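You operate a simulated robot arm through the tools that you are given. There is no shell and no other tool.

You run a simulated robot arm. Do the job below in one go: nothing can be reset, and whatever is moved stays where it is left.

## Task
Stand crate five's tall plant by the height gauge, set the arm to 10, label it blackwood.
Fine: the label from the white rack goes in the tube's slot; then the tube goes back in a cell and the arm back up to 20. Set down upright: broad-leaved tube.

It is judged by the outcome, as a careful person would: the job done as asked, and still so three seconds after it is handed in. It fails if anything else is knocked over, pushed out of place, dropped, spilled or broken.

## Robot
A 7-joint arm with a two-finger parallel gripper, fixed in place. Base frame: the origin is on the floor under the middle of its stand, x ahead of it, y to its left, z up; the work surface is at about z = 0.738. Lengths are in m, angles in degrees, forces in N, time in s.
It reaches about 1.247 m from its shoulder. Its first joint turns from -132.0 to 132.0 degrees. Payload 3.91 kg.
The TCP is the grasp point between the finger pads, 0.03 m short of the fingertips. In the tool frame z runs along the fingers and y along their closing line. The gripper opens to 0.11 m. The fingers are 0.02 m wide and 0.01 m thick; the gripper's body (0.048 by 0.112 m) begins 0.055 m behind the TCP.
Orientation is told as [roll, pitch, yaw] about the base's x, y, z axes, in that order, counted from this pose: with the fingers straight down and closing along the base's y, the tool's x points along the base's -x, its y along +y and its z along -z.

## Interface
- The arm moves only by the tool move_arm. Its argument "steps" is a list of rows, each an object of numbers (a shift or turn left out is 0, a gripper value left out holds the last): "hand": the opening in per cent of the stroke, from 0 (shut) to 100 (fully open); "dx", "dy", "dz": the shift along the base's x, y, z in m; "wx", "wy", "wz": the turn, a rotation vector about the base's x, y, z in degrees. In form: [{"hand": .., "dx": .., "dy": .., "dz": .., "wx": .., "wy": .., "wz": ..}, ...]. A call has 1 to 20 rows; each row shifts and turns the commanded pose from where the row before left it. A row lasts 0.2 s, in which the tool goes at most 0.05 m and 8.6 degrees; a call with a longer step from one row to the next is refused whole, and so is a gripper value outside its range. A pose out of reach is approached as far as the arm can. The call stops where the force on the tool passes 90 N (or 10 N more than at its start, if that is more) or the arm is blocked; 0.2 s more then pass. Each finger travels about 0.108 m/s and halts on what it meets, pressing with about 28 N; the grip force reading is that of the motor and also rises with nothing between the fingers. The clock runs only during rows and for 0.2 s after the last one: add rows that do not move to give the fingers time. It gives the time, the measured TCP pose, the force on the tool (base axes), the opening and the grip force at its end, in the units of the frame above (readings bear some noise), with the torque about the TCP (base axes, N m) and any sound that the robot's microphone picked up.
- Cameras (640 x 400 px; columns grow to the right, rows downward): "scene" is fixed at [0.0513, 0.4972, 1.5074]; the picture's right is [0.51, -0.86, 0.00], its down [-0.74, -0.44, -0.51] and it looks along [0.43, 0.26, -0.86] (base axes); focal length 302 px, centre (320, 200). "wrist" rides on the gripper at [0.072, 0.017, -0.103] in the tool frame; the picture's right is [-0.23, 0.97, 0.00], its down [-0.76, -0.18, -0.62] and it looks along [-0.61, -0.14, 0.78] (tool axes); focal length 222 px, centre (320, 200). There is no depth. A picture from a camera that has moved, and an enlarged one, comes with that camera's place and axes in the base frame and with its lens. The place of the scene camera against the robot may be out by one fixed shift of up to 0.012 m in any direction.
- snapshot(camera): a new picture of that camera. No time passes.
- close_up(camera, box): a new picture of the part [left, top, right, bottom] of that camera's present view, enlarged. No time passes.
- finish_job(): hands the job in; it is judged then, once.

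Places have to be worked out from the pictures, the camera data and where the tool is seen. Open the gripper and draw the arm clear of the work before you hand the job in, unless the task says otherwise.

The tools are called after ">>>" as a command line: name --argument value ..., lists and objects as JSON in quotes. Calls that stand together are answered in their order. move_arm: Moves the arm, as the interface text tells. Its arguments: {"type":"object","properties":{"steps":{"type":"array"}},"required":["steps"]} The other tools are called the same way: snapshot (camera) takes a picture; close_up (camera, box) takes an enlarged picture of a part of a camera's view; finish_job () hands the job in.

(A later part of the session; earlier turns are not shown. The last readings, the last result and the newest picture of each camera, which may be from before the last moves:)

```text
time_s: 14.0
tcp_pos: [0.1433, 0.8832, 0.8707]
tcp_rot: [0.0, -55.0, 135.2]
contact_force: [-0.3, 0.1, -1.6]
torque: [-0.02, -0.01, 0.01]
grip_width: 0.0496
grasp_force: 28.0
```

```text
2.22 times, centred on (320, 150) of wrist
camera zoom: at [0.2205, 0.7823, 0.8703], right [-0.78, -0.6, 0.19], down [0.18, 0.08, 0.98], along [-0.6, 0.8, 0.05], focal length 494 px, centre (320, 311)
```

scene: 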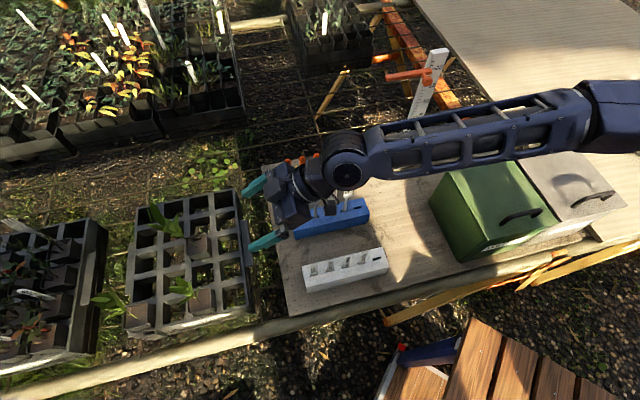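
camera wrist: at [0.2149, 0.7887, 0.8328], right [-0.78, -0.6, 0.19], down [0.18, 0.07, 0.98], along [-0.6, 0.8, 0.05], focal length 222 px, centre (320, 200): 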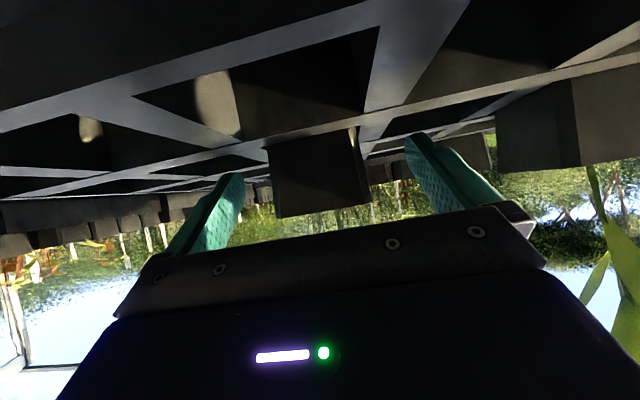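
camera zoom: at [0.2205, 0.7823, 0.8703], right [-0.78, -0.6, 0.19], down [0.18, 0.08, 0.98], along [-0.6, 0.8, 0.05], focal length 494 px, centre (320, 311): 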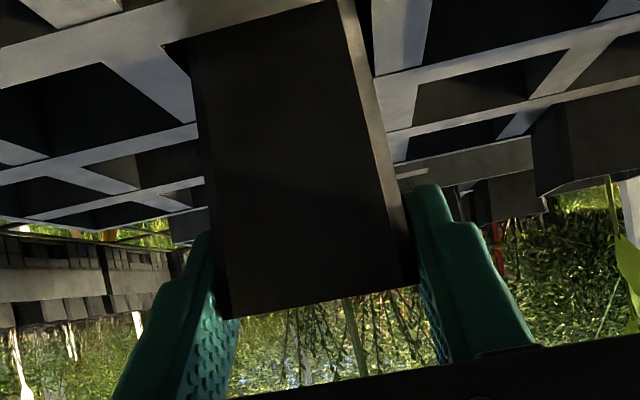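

The tube is rising cleanly with the hand. I'll lift it fully clear of the crate.

>>> move_arm --steps '[{"hand": 0, "dz": 0.025}, {"dz": 0.03}, {"dz": 0.03}, {"dz": 0.03}, {"dz": 0.03}, {"dz": 0.02}, {}]'

>>> snapshot --camera "wrist"

>>> snapshot --camera "scene"

```text
time_s: 15.6
tcp_pos: [0.1431, 0.882, 1.0354]
tcp_rot: [0.0, -54.9, 135.1]
contact_force: [-0.1, -0.3, -1.8]
torque: [-0.01, 0.01, 0.03]
grip_width: 0.0495
grasp_force: 28.3
```

```text
taken
camera wrist: at [0.22, 0.7817, 1.0344], right [-0.78, -0.6, 0.19], down [0.18, 0.07, 0.98], along [-0.6, 0.8, 0.05], focal length 222 px, centre (320, 200)
```

wrist: 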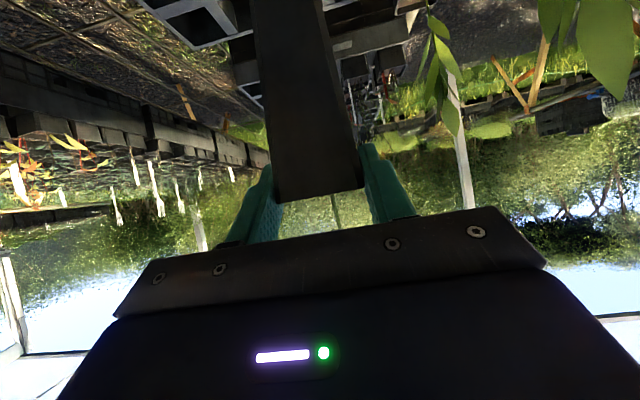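

```text
taken
```

scene: 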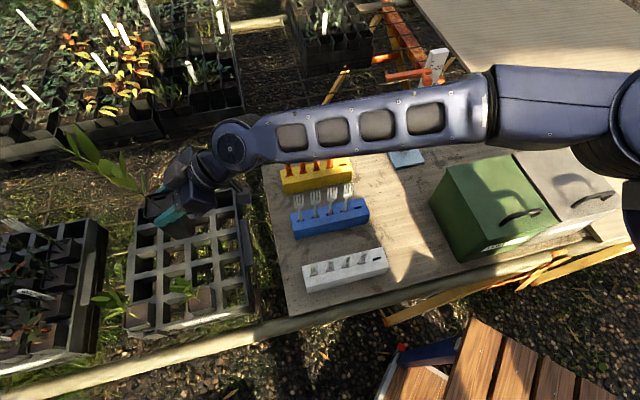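

The tube is clear of the crate and held upright. I'll carry it over the racks toward the front of the gauge, turning the hand −90° on the way so it points at the gauge from the robot's side, and stop short to check.

>>> move_arm --steps '[{"hand": 0, "dx": 0.02, "dy": -0.0193, "dz": 0.01, "wz": -4}, {"dx": 0.0284, "dy": -0.0275, "dz": 0.0012, "wz": -6.14}, {"dx": 0.0284, "dy": -0.0275, "dz": 0.0012, "wz": -6.14}, {"dx": 0.0284, "dy": -0.0275, "dz": 0.0012, "wz": -6.14}, {"dx": 0.0284, "dy": -0.0275, "dz": 0.0012, "wz": -6.14}, {"dx": 0.0284, "dy": -0.0275, "dz": 0.0012, "wz": -6.14}, {"dx": 0.0284, "dy": -0.0275, "dz": 0.0012, "wz": -6.14}, {"dx": 0.0284, "dy": -0.0275, "dz": 0.0012, "wz": -6.14}, {}]'

>>> snapshot --camera "scene"

>>> snapshot --camera "wrist"

```text
time_s: 17.6
tcp_pos: [0.3606, 0.6693, 1.0522]
tcp_rot: [0.0, -54.9, 88.0]
contact_force: [0.4, -0.6, -2.0]
torque: [-0.02, 0.02, -0.01]
grip_width: 0.0496
grasp_force: 27.7
```

```text
taken
```

scene: 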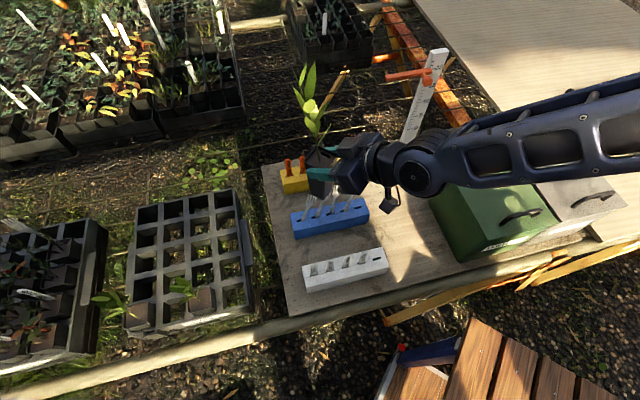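

```text
taken
camera wrist: at [0.34, 0.5443, 1.0529], right [-0.97, 0.16, 0.19], down [0.17, -0.08, 0.98], along [0.18, 0.98, 0.05], focal length 222 px, centre (320, 200)
```

wrist: 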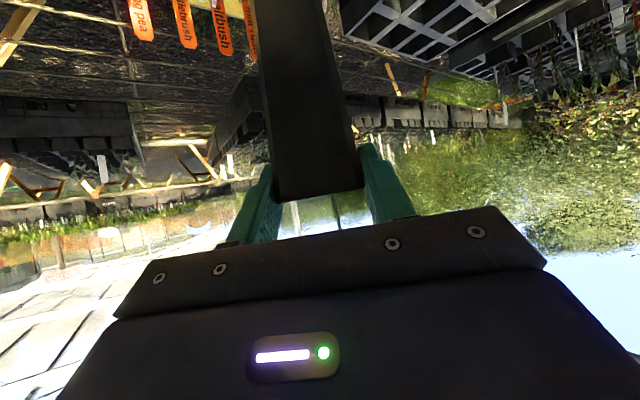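

Carrying smoothly with no contact. I'll continue the same sweep to the hover point in front of the gauge.

>>> move_arm --steps '[{"hand": 0, "dx": 0.0257, "dy": -0.0246, "dz": 0.001, "wz": -6.14}, {"dx": 0.0257, "dy": -0.0246, "dz": 0.001, "wz": -6.14}, {"dx": 0.0257, "dy": -0.0246, "dz": 0.001, "wz": -6.14}, {"dx": 0.0257, "dy": -0.0246, "dz": 0.001, "wz": -6.14}, {"dx": 0.0257, "dy": -0.0246, "dz": 0.001, "wz": -6.14}, {"dx": 0.0257, "dy": -0.0246, "dz": 0.001, "wz": -6.14}, {"dx": 0.0257, "dy": -0.0246, "dz": 0.001, "wz": -6.14}, {}]'

>>> snapshot --camera "scene"

>>> snapshot --camera "wrist"

>>> close_up --camera "scene" --box '[350, 30, 510, 190]'

```text
time_s: 19.4
tcp_pos: [0.5424, 0.5005, 1.0606]
tcp_rot: [-0.1, -54.8, 45.0]
contact_force: [-0.9, -0.7, -2.6]
torque: [0.01, 0.03, -0.02]
grip_width: 0.0493
grasp_force: 28.1
```

```text
taken
```

scene: 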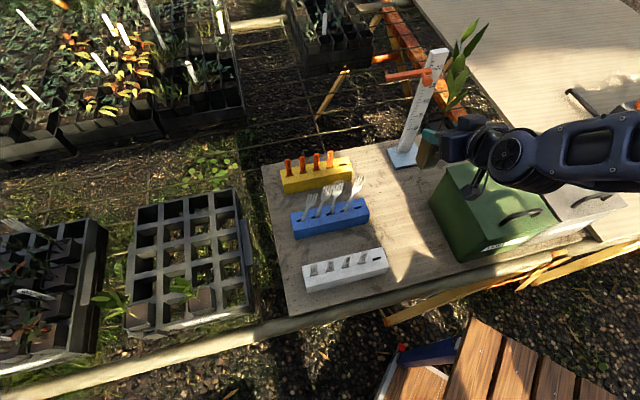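

```text
taken
camera wrist: at [0.441, 0.4237, 1.0601], right [-0.6, 0.78, 0.19], down [0.07, -0.18, 0.98], along [0.8, 0.6, 0.05], focal length 222 px, centre (320, 200)
```

wrist: 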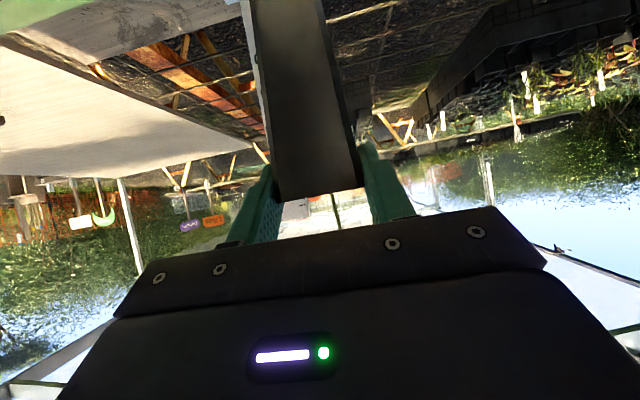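

```text
2.50 times, centred on (430, 110) of scene
camera zoom: at [0.0513, 0.4972, 1.5074], right [0.51, -0.86, 0.0], down [-0.74, -0.44, -0.51], along [0.43, 0.26, -0.86], focal length 755 px, centre (45, 425)
```

zoom: 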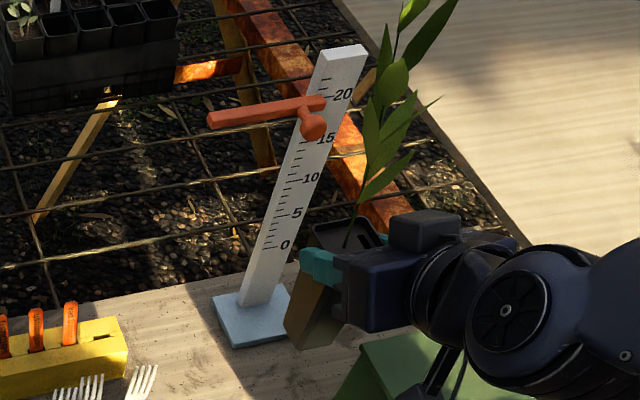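

The forks in the blue rack look different from before, so I'll zoom in on them.

>>> close_up --camera "scene" --box '[280, 160, 400, 250]'

>>> close_up --camera "scene" --box '[270, 130, 380, 300]'

```text
4.44 times, centred on (340, 205) of scene
camera zoom: at [0.0513, 0.4972, 1.5074], right [0.51, -0.86, 0.0], down [-0.74, -0.44, -0.51], along [0.43, 0.26, -0.86], focal length 1342 px, centre (231, 178)
```

zoom: 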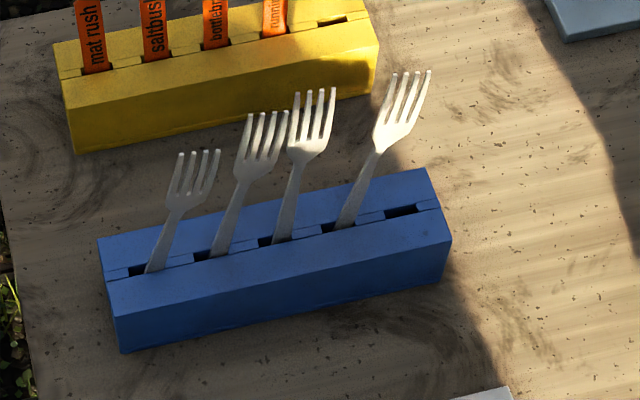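

```text
2.35 times, centred on (325, 215) of scene
camera zoom: at [0.0513, 0.4972, 1.5074], right [0.51, -0.86, 0.0], down [-0.74, -0.44, -0.51], along [0.43, 0.26, -0.86], focal length 710 px, centre (308, 165)
```

zoom: 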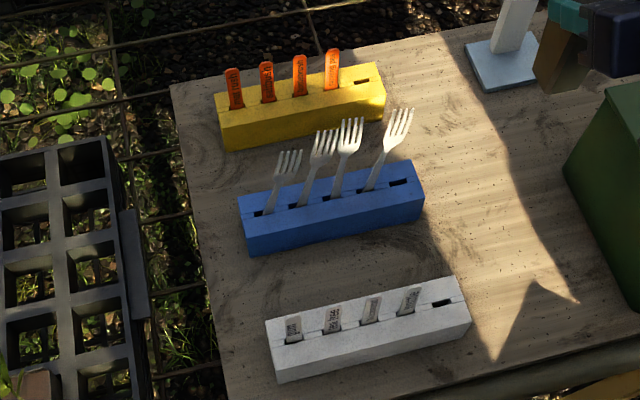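

The tube's base evidently brushed the fork tips in passing: the forks now lean in their slots, though nothing fell out. I'll straighten them once the tube is down. Next I'll bring the tube above its spot in front of the gauge's plate and start lowering.

>>> move_arm --steps '[{"hand": 0, "dx": 0.0193, "dy": 0.0192}, {"dx": 0.0193, "dy": 0.0192}, {"dx": 0.0194, "dy": 0.0191}, {"dz": -0.03}, {"dz": -0.03}, {"dz": -0.03}, {"dz": -0.03}, {"dz": -0.02}, {}]'

>>> snapshot --camera "scene"

>>> close_up --camera "scene" --box '[350, 60, 490, 220]'

>>> snapshot --camera "wrist"

```text
time_s: 21.4
tcp_pos: [0.599, 0.5564, 0.9196]
tcp_rot: [0.0, -54.9, 45.2]
contact_force: [0.0, 0.0, -1.8]
torque: [-0.03, -0.03, 0.02]
grip_width: 0.0494
grasp_force: 28.2
```

```text
taken
```

scene: 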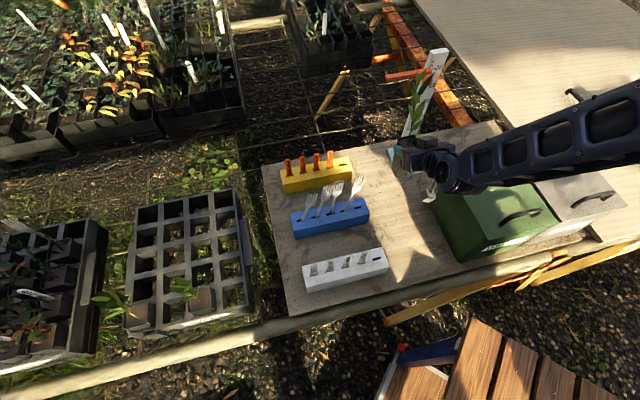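

```text
2.50 times, centred on (420, 140) of scene
camera zoom: at [0.0513, 0.4972, 1.5074], right [0.51, -0.86, 0.0], down [-0.74, -0.44, -0.51], along [0.43, 0.26, -0.86], focal length 755 px, centre (70, 350)
```

zoom: 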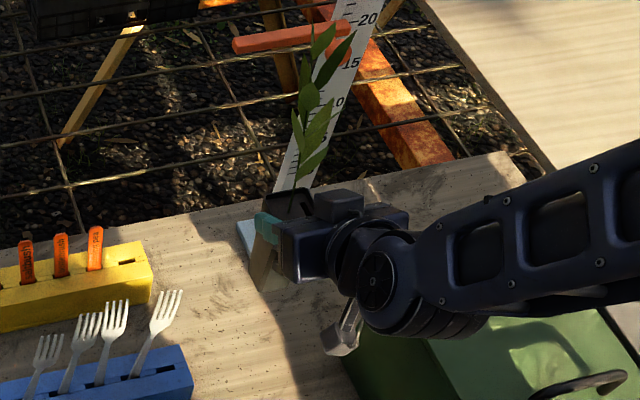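

```text
taken
camera wrist: at [0.4979, 0.4801, 0.9199], right [-0.6, 0.78, 0.19], down [0.07, -0.18, 0.98], along [0.8, 0.6, 0.05], focal length 222 px, centre (320, 200)
```

wrist: 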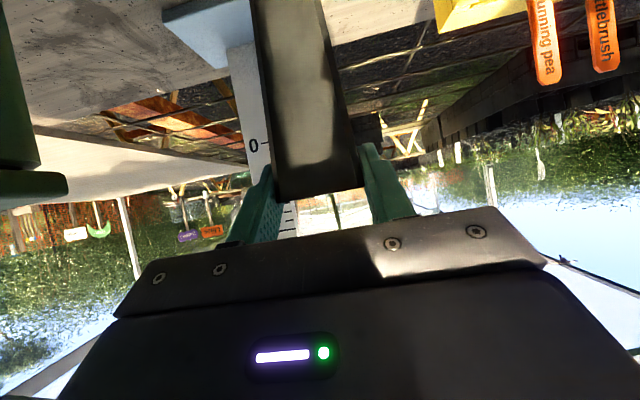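

The tube hangs upright about 2 cm in front of the plate, with the bin and gauge clear of the hand. I estimate its base at z≈0.82. I'll lower to just above the table, then finish in small steps while watching the force.

>>> move_arm --steps '[{"hand": 0, "dz": -0.025}, {"dz": -0.025}, {"dz": -0.01}, {}]'

>>> close_up --camera "scene" --box '[365, 110, 455, 210]'

```text
time_s: 22.4
tcp_pos: [0.5984, 0.5576, 0.8607]
tcp_rot: [0.0, -55.0, 45.1]
contact_force: [0.2, 0.2, -1.3]
torque: [0.0, -0.01, -0.02]
grip_width: 0.0494
grasp_force: 27.9
```

```text
4.00 times, centred on (410, 160) of scene
camera zoom: at [0.0513, 0.4972, 1.5074], right [0.51, -0.86, 0.0], down [-0.74, -0.44, -0.51], along [0.43, 0.26, -0.86], focal length 1207 px, centre (-40, 360)
```

zoom: 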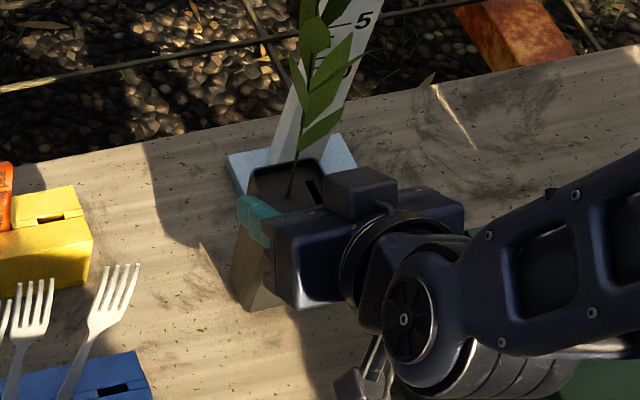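

No contact yet at TCP z 0.861. I'll continue down in 4 mm steps.

>>> move_arm --steps '[{"hand": 0, "dz": -0.004}, {"dz": -0.004}, {"dz": -0.003}, {}]'

```text
time_s: 23.4
tcp_pos: [0.5997, 0.5574, 0.851]
tcp_rot: [-0.1, -55.1, 45.1]
contact_force: [3.3, 0.1, 18.5]
torque: [0.2, -0.17, -0.05]
grip_width: 0.0496
grasp_force: 28.1
```

The base has touched down (z force jumped to +18.5 N at TCP z≈0.851). I'll ease up 1.5 mm to take off the load, then check.

>>> move_arm --steps '[{"hand": 0, "dz": 0.0015}, {}]'

>>> close_up --camera "scene" --box '[365, 110, 455, 210]'

>>> close_up --camera "wrist" --box '[140, 0, 440, 220]'

```text
time_s: 24.0
tcp_pos: [0.599, 0.5576, 0.8514]
tcp_rot: [0.0, -54.8, 45.2]
contact_force: [3.0, 0.8, 8.7]
torque: [0.22, -0.22, -0.04]
grip_width: 0.0498
grasp_force: 28.1
```

```text
4.00 times, centred on (410, 160) of scene
camera zoom: at [0.0513, 0.4972, 1.5074], right [0.51, -0.86, 0.0], down [-0.74, -0.44, -0.51], along [0.43, 0.26, -0.86], focal length 1207 px, centre (-40, 360)
```

zoom: 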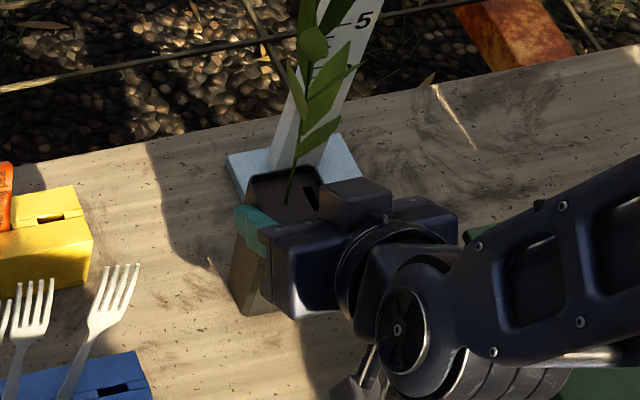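

```text
1.82 times, centred on (290, 110) of wrist
camera zoom: at [0.4982, 0.4803, 0.8511], right [-0.6, 0.78, 0.19], down [0.08, -0.18, 0.98], along [0.8, 0.6, 0.05], focal length 404 px, centre (374, 364)
```

zoom: 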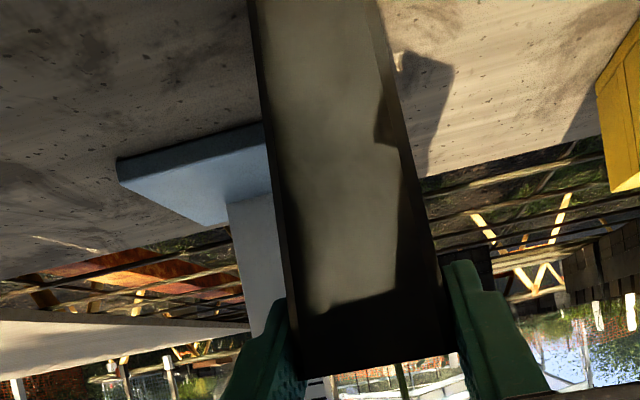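

Still about 9 N of load, so I'll ease up another 1 mm and then open the fingers gently.

>>> move_arm --steps '[{"hand": 0, "dz": 0.001}, {"hand": 0}, {"hand": 55}, {"hand": 75}, {"hand": 75}]'

>>> close_up --camera "scene" --box '[365, 60, 455, 210]'

>>> close_up --camera "wrist" --box '[140, 0, 440, 220]'

```text
time_s: 25.2
tcp_pos: [0.5995, 0.5584, 0.853]
tcp_rot: [0.0, -54.8, 45.2]
contact_force: [0.2, 0.0, -0.7]
torque: [0.01, 0.0, 0.02]
grip_width: 0.0825
grasp_force: 0.1
```

```text
2.67 times, centred on (410, 135) of scene
camera zoom: at [0.0513, 0.4972, 1.5074], right [0.51, -0.86, 0.0], down [-0.74, -0.44, -0.51], along [0.43, 0.26, -0.86], focal length 805 px, centre (80, 373)
```

zoom: 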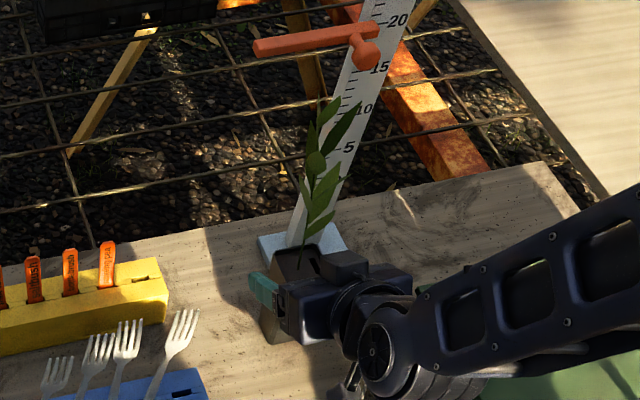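

```text
1.82 times, centred on (290, 110) of wrist
camera zoom: at [0.4985, 0.4804, 0.8527], right [-0.6, 0.78, 0.19], down [0.07, -0.18, 0.98], along [0.8, 0.6, 0.05], focal length 404 px, centre (374, 364)
```

zoom: 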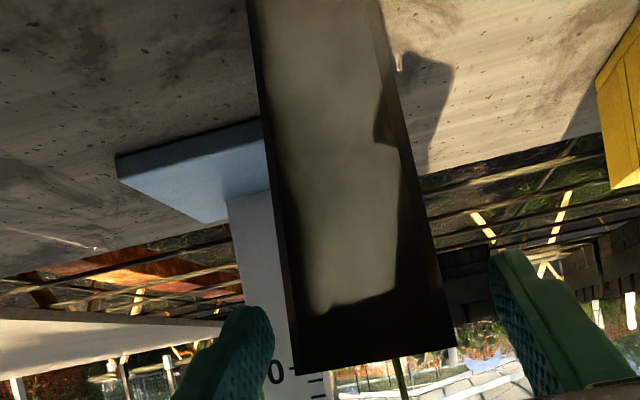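

Released; the tube stands on its own. I'll back straight out along the finger axis, then look over the standing tube and the gauge.

>>> move_arm --steps '[{"hand": 75, "dx": -0.0115, "dy": -0.0115, "dz": 0.0115}, {"hand": 100, "dx": -0.0173, "dy": -0.0173, "dz": 0.0172}, {"dx": -0.0173, "dy": -0.0173, "dz": 0.0172}, {"dx": -0.0173, "dy": -0.0173, "dz": 0.0172}, {"dx": -0.0173, "dy": -0.0173, "dz": 0.0272}, {"dx": -0.0173, "dy": -0.0173, "dz": 0.03}, {"dz": 0.03}, {}]'

>>> snapshot --camera "wrist"

>>> snapshot --camera "scene"

>>> close_up --camera "scene" --box '[365, 35, 485, 210]'

```text
time_s: 27.0
tcp_pos: [0.5024, 0.459, 1.0026]
tcp_rot: [0.1, -54.9, 45.1]
contact_force: [-0.7, 0.9, 0.0]
torque: [0.03, 0.01, -0.02]
grip_width: 0.1101
grasp_force: 0.0
```

```text
taken
camera wrist: at [0.4011, 0.3812, 1.0023], right [-0.6, 0.78, 0.19], down [0.07, -0.18, 0.98], along [0.8, 0.6, 0.05], focal length 222 px, centre (320, 200)
```

wrist: 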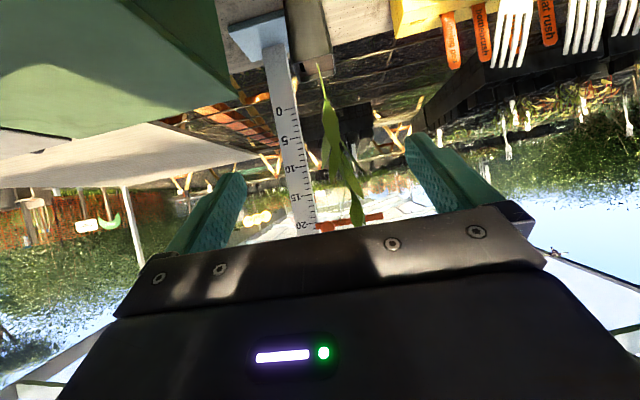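

```text
taken
```

scene: 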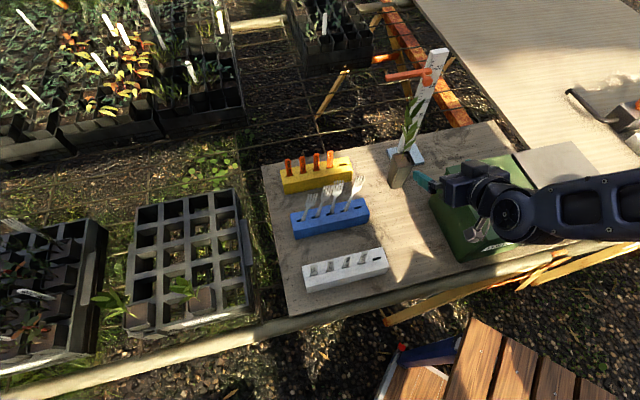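

```text
2.29 times, centred on (425, 122) of scene
camera zoom: at [0.0513, 0.4972, 1.5074], right [0.51, -0.86, 0.0], down [-0.74, -0.44, -0.51], along [0.43, 0.26, -0.86], focal length 690 px, centre (80, 377)
```

zoom: 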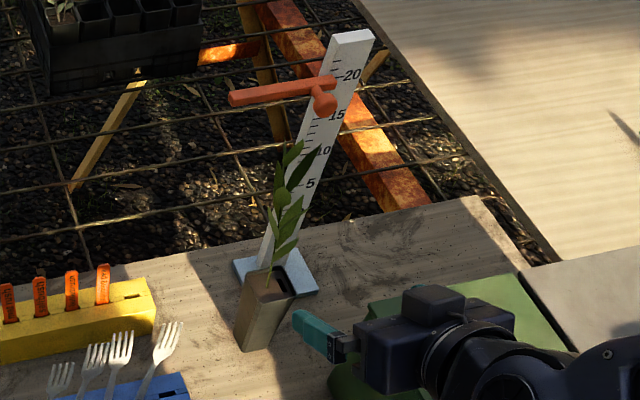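

The tube stands upright by the gauge. I'll raise the hand so the gauge's arm and knob drop into the wrist camera's clear upper half.

>>> move_arm --steps '[{"hand": 100, "dz": 0.04}, {"dz": 0.04}, {"dz": 0.04}, {"dx": 0.02, "dy": 0.02}, {}]'

>>> snapshot --camera "wrist"

>>> close_up --camera "wrist" --box '[230, 60, 410, 210]'

```text
time_s: 28.2
tcp_pos: [0.5239, 0.4784, 1.1235]
tcp_rot: [-0.1, -54.9, 45.1]
contact_force: [-0.2, -0.3, 0.4]
torque: [0.01, -0.03, -0.01]
grip_width: 0.1102
grasp_force: 0.0
```

```text
taken
camera wrist: at [0.4221, 0.4006, 1.1232], right [-0.6, 0.78, 0.19], down [0.07, -0.18, 0.98], along [0.8, 0.6, 0.05], focal length 222 px, centre (320, 200)
```

wrist: 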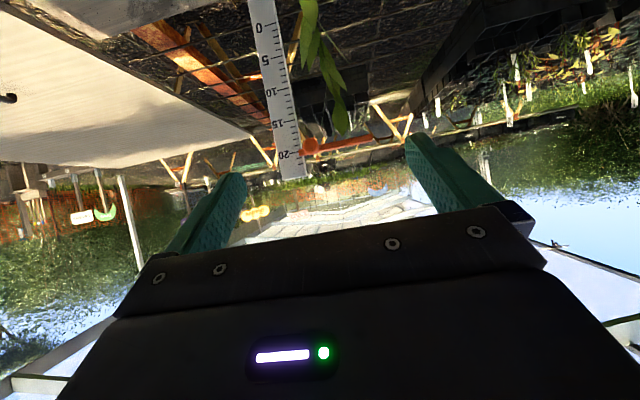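

```text
2.67 times, centred on (320, 135) of wrist
camera zoom: at [0.4221, 0.4006, 1.1232], right [-0.6, 0.78, 0.19], down [0.07, -0.18, 0.98], along [0.8, 0.6, 0.05], focal length 592 px, centre (320, 373)
```

zoom: 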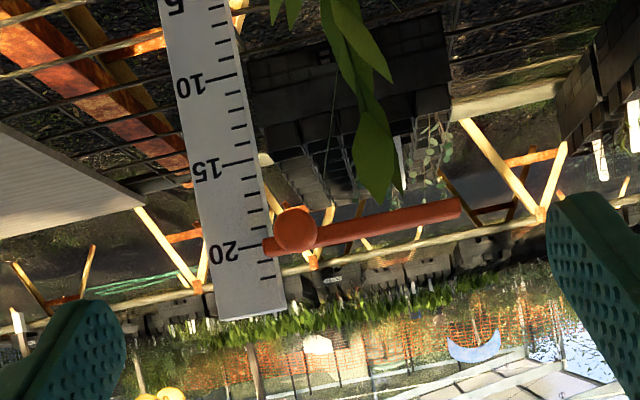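

The wrist view gives good geometry: the 20 tick is at z≈1.061, the 10 tick at ≈0.961, and the bar's centre sits at 20 (z≈1.062). The plant's leaves are too near for gripping the knob from the front, so I'll grip the bar from straight above with fingers fore and aft. First I'll raise and untilt the hand.

>>> move_arm --steps '[{"hand": 100, "dz": 0.02, "wx": -5.55, "wy": 5.55}, {"dz": 0.02, "wx": -5.55, "wy": 5.55}, {"dz": 0.02, "wx": -5.55, "wy": 5.55}, {"dz": 0.02, "wx": -5.55, "wy": 5.55}, {"dz": 0.02, "wx": -5.55, "wy": 5.55}, {"dz": 0.02, "wx": -5.55, "wy": 5.55}, {"dz": 0.02, "wx": -5.53, "wy": 5.53}, {"dx": 0.012, "dy": 0.012, "wz": -8.2}, {"dx": 0.012, "dy": 0.012, "wz": -8.2}, {"dx": 0.012, "dy": 0.012, "wz": -8.2}, {"dx": 0.012, "dy": 0.012, "wz": -8.2}, {"dx": 0.012, "dy": 0.012, "wz": -8.2}, {}]'

>>> snapshot --camera "scene"

```text
time_s: 31.0
tcp_pos: [0.5899, 0.5342, 1.2443]
tcp_rot: [-2.4, -7.1, 3.9]
contact_force: [0.1, 0.4, -0.5]
torque: [-0.01, 0.0, 0.01]
grip_width: 0.1097
grasp_force: 0.1
out of reach, approached as far as the arm can: row 1, 2
```

```text
taken
```

scene: 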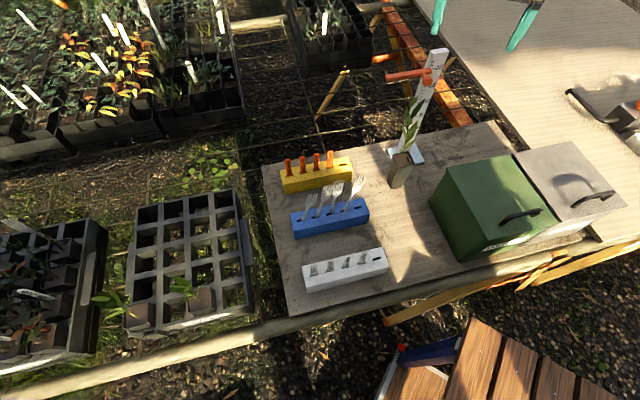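

Two early rows were limited by reach, leaving a small residual tilt. I'll correct that, finish the turn to yaw −45°, and move above the bar.

>>> move_arm --steps '[{"hand": 100, "wx": 1.9, "wy": 7.25}, {"dx": 0.0127, "dy": 0.0162, "wz": -8.15}, {"dx": 0.0127, "dy": 0.0162, "wz": -8.15}, {"dx": 0.0127, "dy": 0.0162, "wz": -8.15}, {"dx": 0.0127, "dy": 0.0162, "wz": -8.15}, {"dx": 0.0127, "dy": 0.0162, "wz": -8.15}, {"dx": 0.0127, "dy": 0.0162, "wz": -8.15}, {}]'

>>> snapshot --camera "wrist"

>>> snapshot --camera "scene"

```text
time_s: 32.8
tcp_pos: [0.6654, 0.6322, 1.2429]
tcp_rot: [0.0, 0.2, -45.1]
contact_force: [0.1, -0.5, -0.1]
torque: [-0.02, 0.02, 0.0]
grip_width: 0.1103
grasp_force: 0.1
```

```text
taken
camera wrist: at [0.6268, 0.6954, 1.3467], right [0.85, 0.53, 0.0], down [0.41, -0.67, 0.62], along [0.33, -0.53, -0.78], focal length 222 px, centre (320, 200)
```

wrist: 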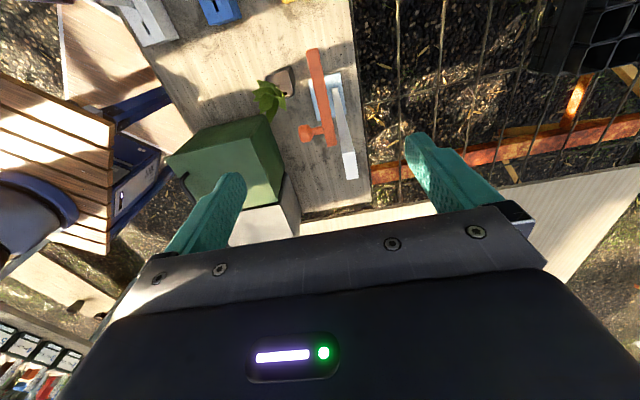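

```text
taken
```

scene: 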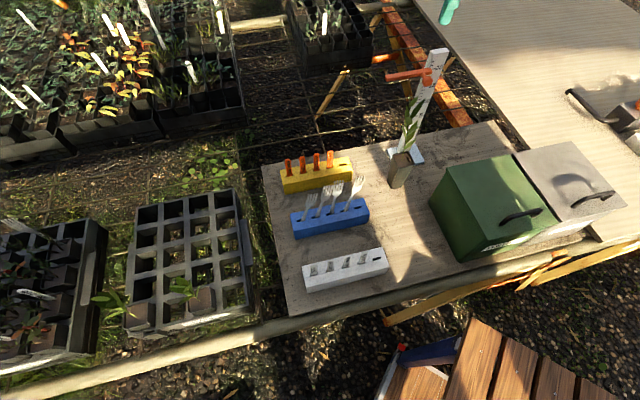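

A clear top view of the bar, knob, post and plant. I'll enlarge it to fix their positions.

>>> close_up --camera "wrist" --box '[230, 30, 390, 190]'

```text
2.50 times, centred on (310, 110) of wrist
camera zoom: at [0.6268, 0.6954, 1.3467], right [0.85, 0.53, 0.0], down [0.41, -0.67, 0.62], along [0.33, -0.53, -0.78], focal length 555 px, centre (345, 425)
```

zoom: 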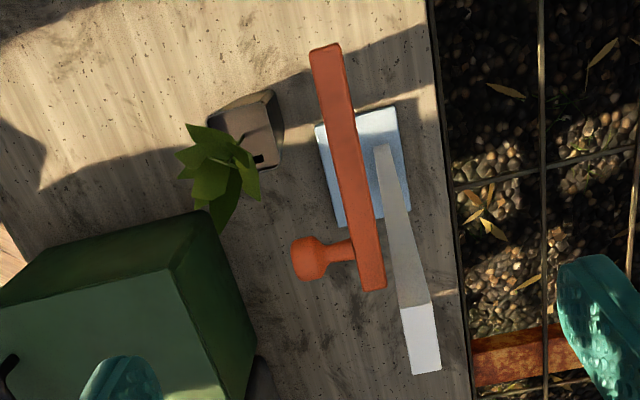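

The bar spans u from −0.079 to +0.030 at v≈0.921, about 14 mm thick, and the leaves reach v≈0.874 near u≈−0.02. I'll grip the bar near its outer end (u≈+0.018, about (0.639, 0.664)), where the hand clears the plant. First I'll hover above it with the fingers part open.

>>> move_arm --steps '[{"hand": 55, "dx": -0.0133, "dy": 0.016}, {"hand": 55, "dx": -0.0132, "dy": 0.0161}, {"dz": -0.04}, {"dz": -0.04}, {"dz": -0.04}, {}]'

>>> snapshot --camera "wrist"

>>> close_up --camera "wrist" --box '[230, 60, 410, 220]'

>>> close_up --camera "scene" --box '[350, 20, 490, 180]'

```text
time_s: 34.2
tcp_pos: [0.639, 0.664, 1.1245]
tcp_rot: [-0.1, 0.1, -45.1]
contact_force: [-0.6, 0.5, -0.2]
torque: [-0.01, 0.01, 0.0]
grip_width: 0.0607
grasp_force: 0.1
```

```text
taken
camera wrist: at [0.6004, 0.7278, 1.2272], right [0.85, 0.53, 0.0], down [0.41, -0.67, 0.62], along [0.33, -0.53, -0.78], focal length 222 px, centre (320, 200)
```

wrist: 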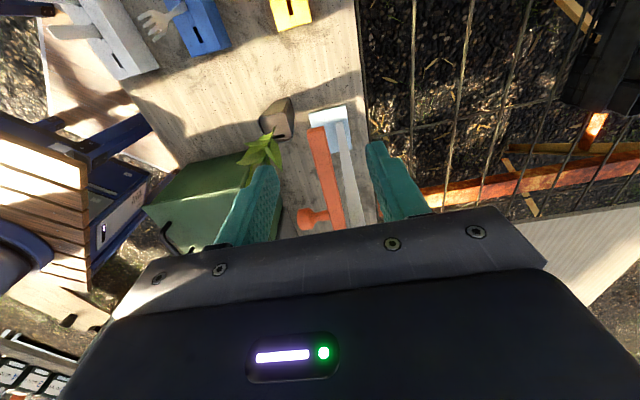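

```text
2.50 times, centred on (320, 140) of wrist
camera zoom: at [0.6004, 0.7278, 1.2272], right [0.85, 0.53, 0.0], down [0.41, -0.67, 0.62], along [0.33, -0.53, -0.78], focal length 555 px, centre (320, 350)
```

zoom: 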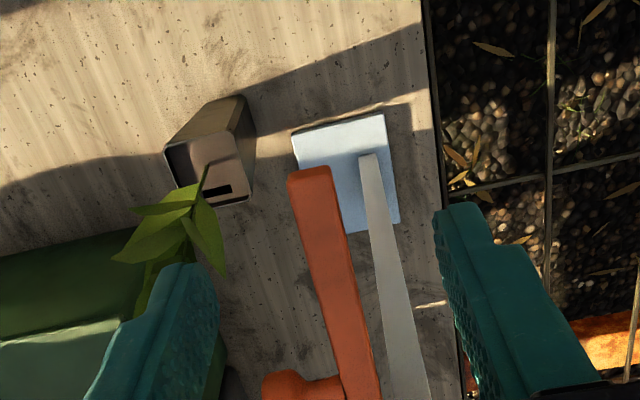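

```text
2.50 times, centred on (420, 100) of scene
camera zoom: at [0.0513, 0.4972, 1.5074], right [0.51, -0.86, 0.0], down [-0.74, -0.44, -0.51], along [0.43, 0.26, -0.86], focal length 755 px, centre (70, 450)
```

zoom: 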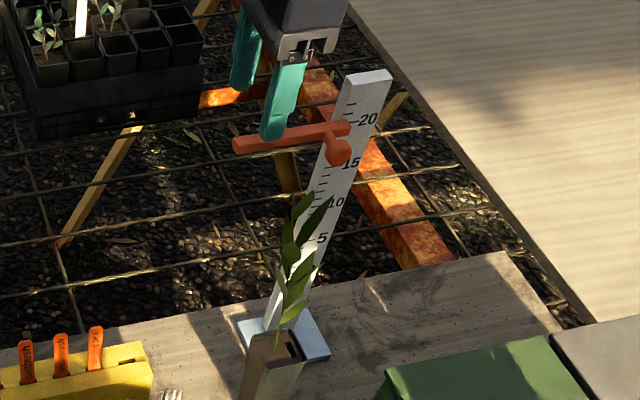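

The bar's end agrees with my numbers and the fingers straddle it centrally. I'll descend to bar height.

>>> move_arm --steps '[{"hand": 55, "dz": -0.025}, {"dz": -0.025}, {"dz": -0.0085}, {}]'

>>> close_up --camera "wrist" --box '[230, 60, 410, 220]'

>>> close_up --camera "scene" --box '[360, 20, 480, 140]'

```text
time_s: 35.2
tcp_pos: [0.64, 0.6638, 1.0657]
tcp_rot: [-0.1, 0.1, -45.1]
contact_force: [0.1, 0.0, -0.5]
torque: [-0.01, 0.0, -0.02]
grip_width: 0.0606
grasp_force: 0.1
```

```text
2.50 times, centred on (320, 140) of wrist
camera zoom: at [0.6008, 0.7269, 1.168], right [0.85, 0.53, 0.0], down [0.41, -0.67, 0.62], along [0.33, -0.53, -0.78], focal length 555 px, centre (320, 350)
```

zoom: 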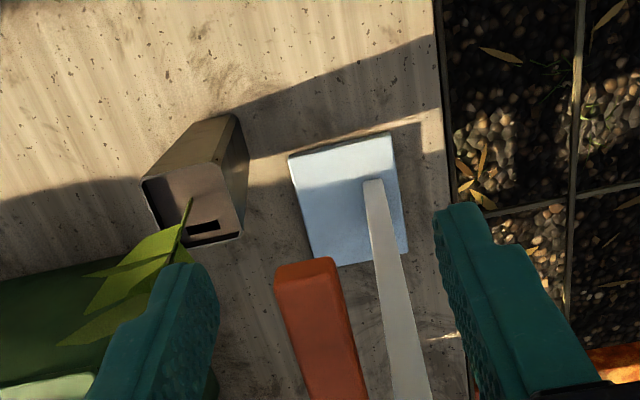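

```text
3.33 times, centred on (420, 80) of scene
camera zoom: at [0.0513, 0.4972, 1.5074], right [0.51, -0.86, 0.0], down [-0.74, -0.44, -0.51], along [0.43, 0.26, -0.86], focal length 1006 px, centre (-13, 600)
```

zoom: 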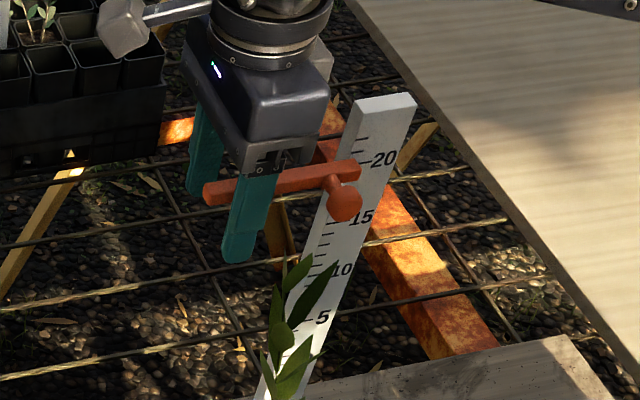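

I need to check the occlusion here: the bar seems to pass in front of one finger in the scene view. Zooming in.

>>> close_up --camera "scene" --box '[370, 50, 440, 110]'

>>> snapshot --camera "wrist"

```text
6.67 times, centred on (405, 80) of scene
camera zoom: at [0.0513, 0.4972, 1.5074], right [0.51, -0.86, 0.0], down [-0.74, -0.44, -0.51], along [0.43, 0.26, -0.86], focal length 2012 px, centre (-247, 1000)
```

zoom: 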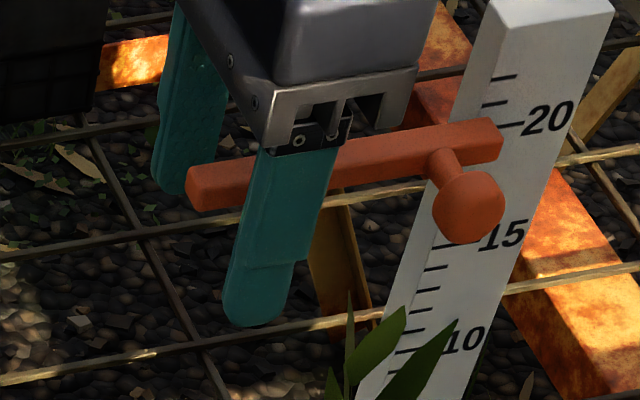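

```text
taken
camera wrist: at [0.6008, 0.7269, 1.168], right [0.85, 0.53, 0.0], down [0.41, -0.67, 0.62], along [0.33, -0.53, -0.78], focal length 222 px, centre (320, 200)
```

wrist: 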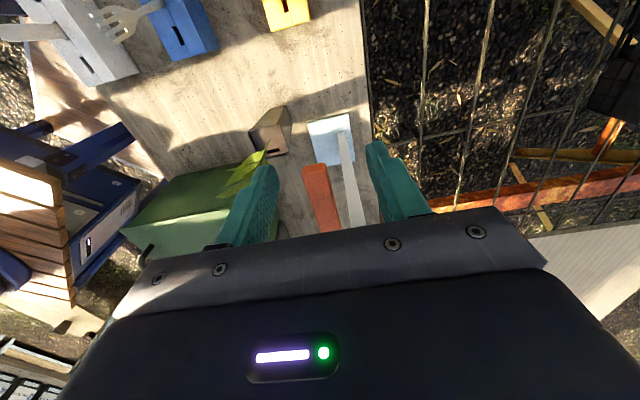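

The zoom settles it: the bar lies between the front and back fingers. I'll close on the bar.

>>> move_arm --steps '[{"hand": 30}, {"hand": 18}, {"hand": 0}, {"hand": 0}, {"hand": 0}]'

>>> close_up --camera "scene" --box '[360, 30, 460, 190]'

```text
time_s: 36.4
tcp_pos: [0.6397, 0.6631, 1.0655]
tcp_rot: [0.1, 0.1, -45.0]
contact_force: [-10.2, -14.9, 0.0]
torque: [-0.26, -0.21, 0.06]
grip_width: 0.0134
grasp_force: 45.1
```

```text
2.50 times, centred on (410, 110) of scene
camera zoom: at [0.0513, 0.4972, 1.5074], right [0.51, -0.86, 0.0], down [-0.74, -0.44, -0.51], along [0.43, 0.26, -0.86], focal length 755 px, centre (95, 425)
```

zoom: 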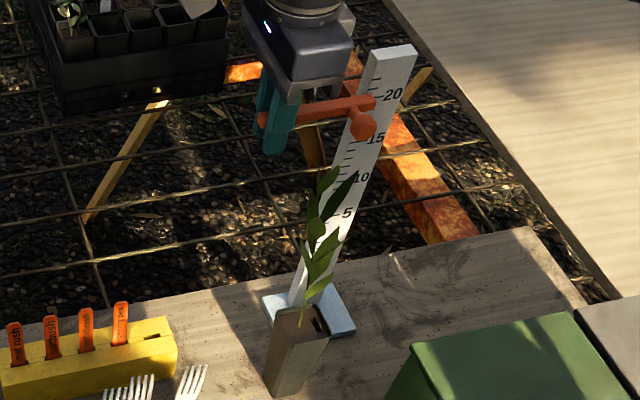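

The bar is gripped at 13 mm, but about 18 N of sideways load shows the hand is slightly off-centre. I'll shift about 2 mm toward the robot to relax it before sliding.

>>> move_arm --steps '[{"hand": 0, "dx": -0.0012, "dy": -0.0014}, {}]'

```text
time_s: 37.0
tcp_pos: [0.6396, 0.6632, 1.0661]
tcp_rot: [0.1, 0.2, -45.1]
contact_force: [13.0, 24.1, 0.4]
torque: [0.16, -0.08, 0.19]
grip_width: 0.0132
grasp_force: 45.4
```

Over-corrected (force flipped to +27 N), so stiffness is about 24 N/mm. I'll move back by about 1.1 mm.

>>> move_arm --steps '[{"hand": 0, "dx": 0.0007, "dy": 0.0009}, {}]'

```text
time_s: 37.6
tcp_pos: [0.6401, 0.6616, 1.0651]
tcp_rot: [0.0, 0.1, -45.0]
contact_force: [8.0, 17.7, -0.3]
torque: [0.7, 0.59, 0.01]
grip_width: 0.0134
grasp_force: 45.1
```

The force is still positive and a torque appeared, so I'll check whether the gauge itself has shifted before doing anything more.

>>> close_up --camera "scene" --box '[370, 40, 470, 180]'

>>> close_up --camera "wrist" --box '[230, 60, 410, 220]'

```text
2.86 times, centred on (420, 110) of scene
camera zoom: at [0.0513, 0.4972, 1.5074], right [0.51, -0.86, 0.0], down [-0.74, -0.44, -0.51], along [0.43, 0.26, -0.86], focal length 862 px, centre (34, 457)
```

zoom: 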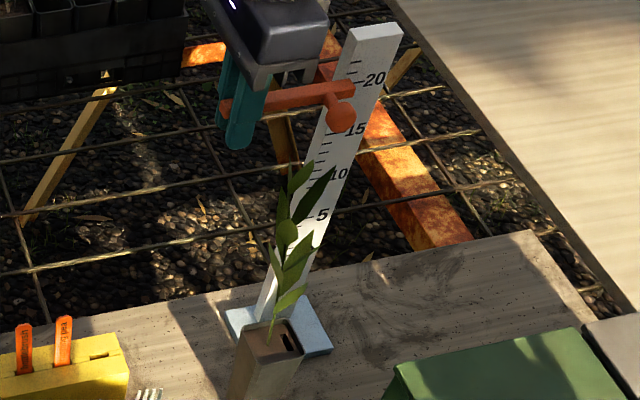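

```text
2.50 times, centred on (320, 140) of wrist
camera zoom: at [0.6003, 0.7264, 1.1683], right [0.85, 0.53, 0.0], down [0.41, -0.67, 0.62], along [0.33, -0.53, -0.78], focal length 555 px, centre (320, 350)
```

zoom: 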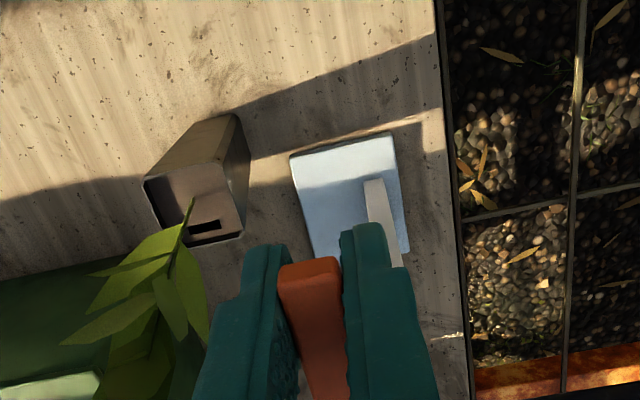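

The gauge hasn't moved. I'll nudge another 0.8 mm to find the relaxed centre.

>>> move_arm --steps '[{"hand": 0, "dx": 0.0005, "dy": 0.0006}, {}, {}]'

```text
time_s: 38.4
tcp_pos: [0.6392, 0.6631, 1.0656]
tcp_rot: [-0.1, 0.1, -45.0]
contact_force: [-0.4, 9.5, 0.3]
torque: [-0.17, -0.2, 0.05]
grip_width: 0.0134
grasp_force: 45.2
```

Lateral load is now small. I'll try a 6 mm slide down and watch the vertical force.

>>> move_arm --steps '[{"hand": 0, "dz": -0.003}, {"dz": -0.003}, {}]'

>>> close_up --camera "scene" --box '[380, 40, 460, 110]'

```text
time_s: 39.2
tcp_pos: [0.6393, 0.6639, 1.0589]
tcp_rot: [0.1, 0.2, -45.1]
contact_force: [2.6, 17.5, 0.1]
torque: [-0.1, -0.19, 0.07]
grip_width: 0.0133
grasp_force: 45.0
```

```text
5.71 times, centred on (420, 75) of scene
camera zoom: at [0.0513, 0.4972, 1.5074], right [0.51, -0.86, 0.0], down [-0.74, -0.44, -0.51], along [0.43, 0.26, -0.86], focal length 1725 px, centre (-251, 914)
```

zoom: 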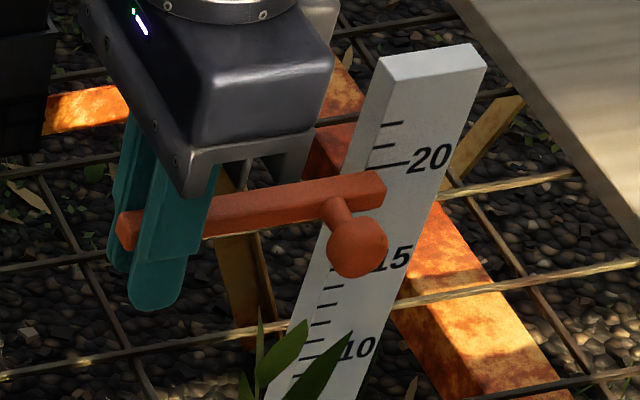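

The bar slides easily with the hand (vertical force near zero). I'll continue down to a total of 100 mm from the 20 position.

>>> move_arm --steps '[{"hand": 0, "dz": -0.01175}, {"dz": -0.01175}, {"dz": -0.01175}, {"dz": -0.01175}, {}]'

>>> close_up --camera "scene" --box '[370, 40, 470, 180]'

```text
time_s: 40.4
tcp_pos: [0.6399, 0.6641, 1.012]
tcp_rot: [0.0, 0.1, -45.2]
contact_force: [-1.6, 12.3, 0.4]
torque: [-0.25, -0.31, 0.04]
grip_width: 0.0133
grasp_force: 45.0
```

```text
2.86 times, centred on (420, 110) of scene
camera zoom: at [0.0513, 0.4972, 1.5074], right [0.51, -0.86, 0.0], down [-0.74, -0.44, -0.51], along [0.43, 0.26, -0.86], focal length 862 px, centre (34, 457)
```

zoom: 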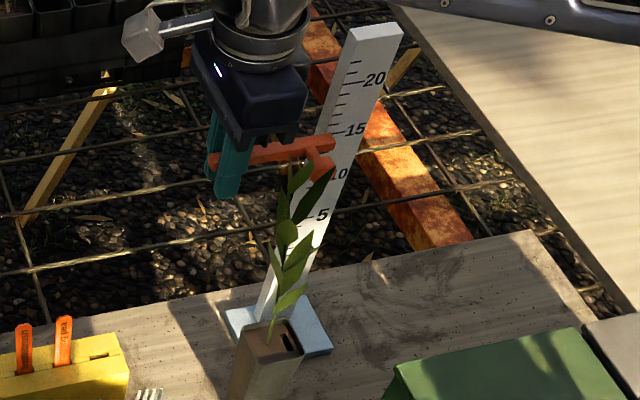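

At about 14.6 now and the plant is undisturbed. I'll go the remaining 47 mm.

>>> move_arm --steps '[{"hand": 0, "dz": -0.01175}, {"dz": -0.01175}, {"dz": -0.01175}, {"dz": -0.01175}, {}]'

>>> close_up --camera "scene" --box '[370, 40, 470, 180]'

>>> snapshot --camera "wrist"

```text
time_s: 41.6
tcp_pos: [0.6389, 0.6633, 0.9644]
tcp_rot: [0.0, 0.2, -45.0]
contact_force: [-4.7, 8.7, -0.3]
torque: [0.24, 0.24, -0.01]
grip_width: 0.0132
grasp_force: 45.3
```

```text
2.86 times, centred on (420, 110) of scene
camera zoom: at [0.0513, 0.4972, 1.5074], right [0.51, -0.86, 0.0], down [-0.74, -0.44, -0.51], along [0.43, 0.26, -0.86], focal length 862 px, centre (34, 457)
```

zoom: 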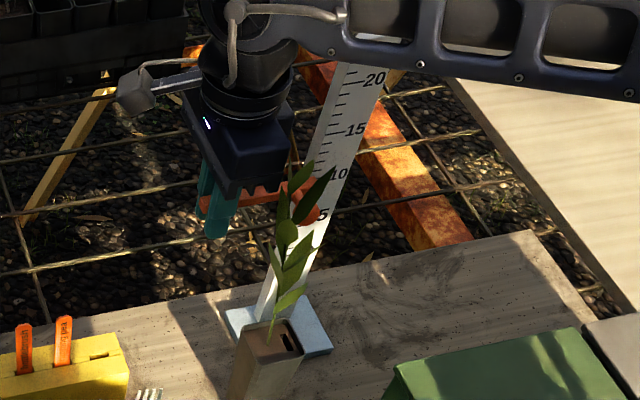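

```text
taken
camera wrist: at [0.6004, 0.7264, 1.0673], right [0.85, 0.53, 0.0], down [0.41, -0.67, 0.62], along [0.33, -0.53, -0.78], focal length 222 px, centre (320, 200)
```

wrist: 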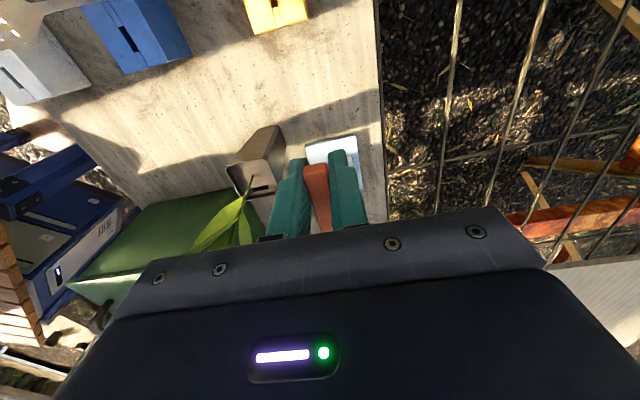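

The hand has moved exactly 100 mm down. I'll open only slightly (to about 30 mm, to stay away from the leaves) and see that the bar stays put.

>>> move_arm --steps '[{"hand": 16}, {"hand": 22}, {"hand": 28}, {"hand": 28}]'

>>> close_up --camera "wrist" --box '[190, 100, 410, 240]'

>>> close_up --camera "scene" --box '[380, 60, 460, 150]'

```text
time_s: 42.6
tcp_pos: [0.6385, 0.6629, 0.9644]
tcp_rot: [0.0, 0.0, -45.2]
contact_force: [-0.4, 0.1, 0.0]
torque: [-0.05, 0.02, 0.0]
grip_width: 0.0307
grasp_force: 0.1
```

```text
2.86 times, centred on (300, 170) of wrist
camera zoom: at [0.6004, 0.7262, 1.0677], right [0.85, 0.53, 0.0], down [0.41, -0.67, 0.62], along [0.33, -0.53, -0.78], focal length 635 px, centre (377, 286)
```

zoom: 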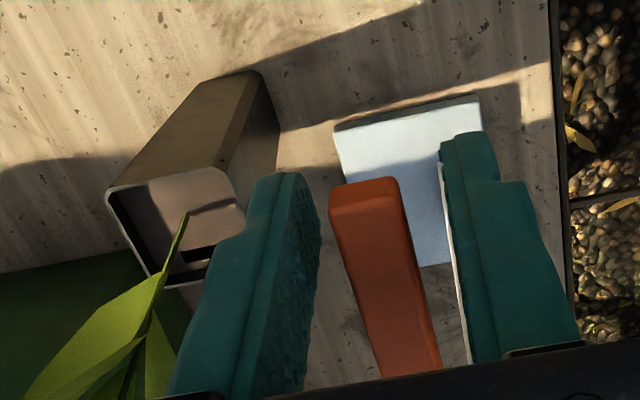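

```text
4.44 times, centred on (420, 105) of scene
camera zoom: at [0.0513, 0.4972, 1.5074], right [0.51, -0.86, 0.0], down [-0.74, -0.44, -0.51], along [0.43, 0.26, -0.86], focal length 1342 px, centre (-124, 622)
```

zoom: 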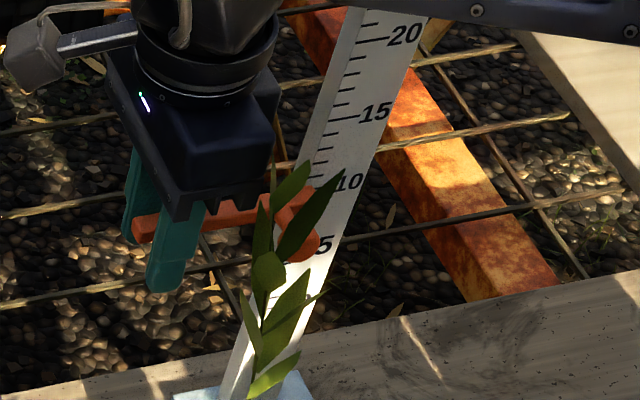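

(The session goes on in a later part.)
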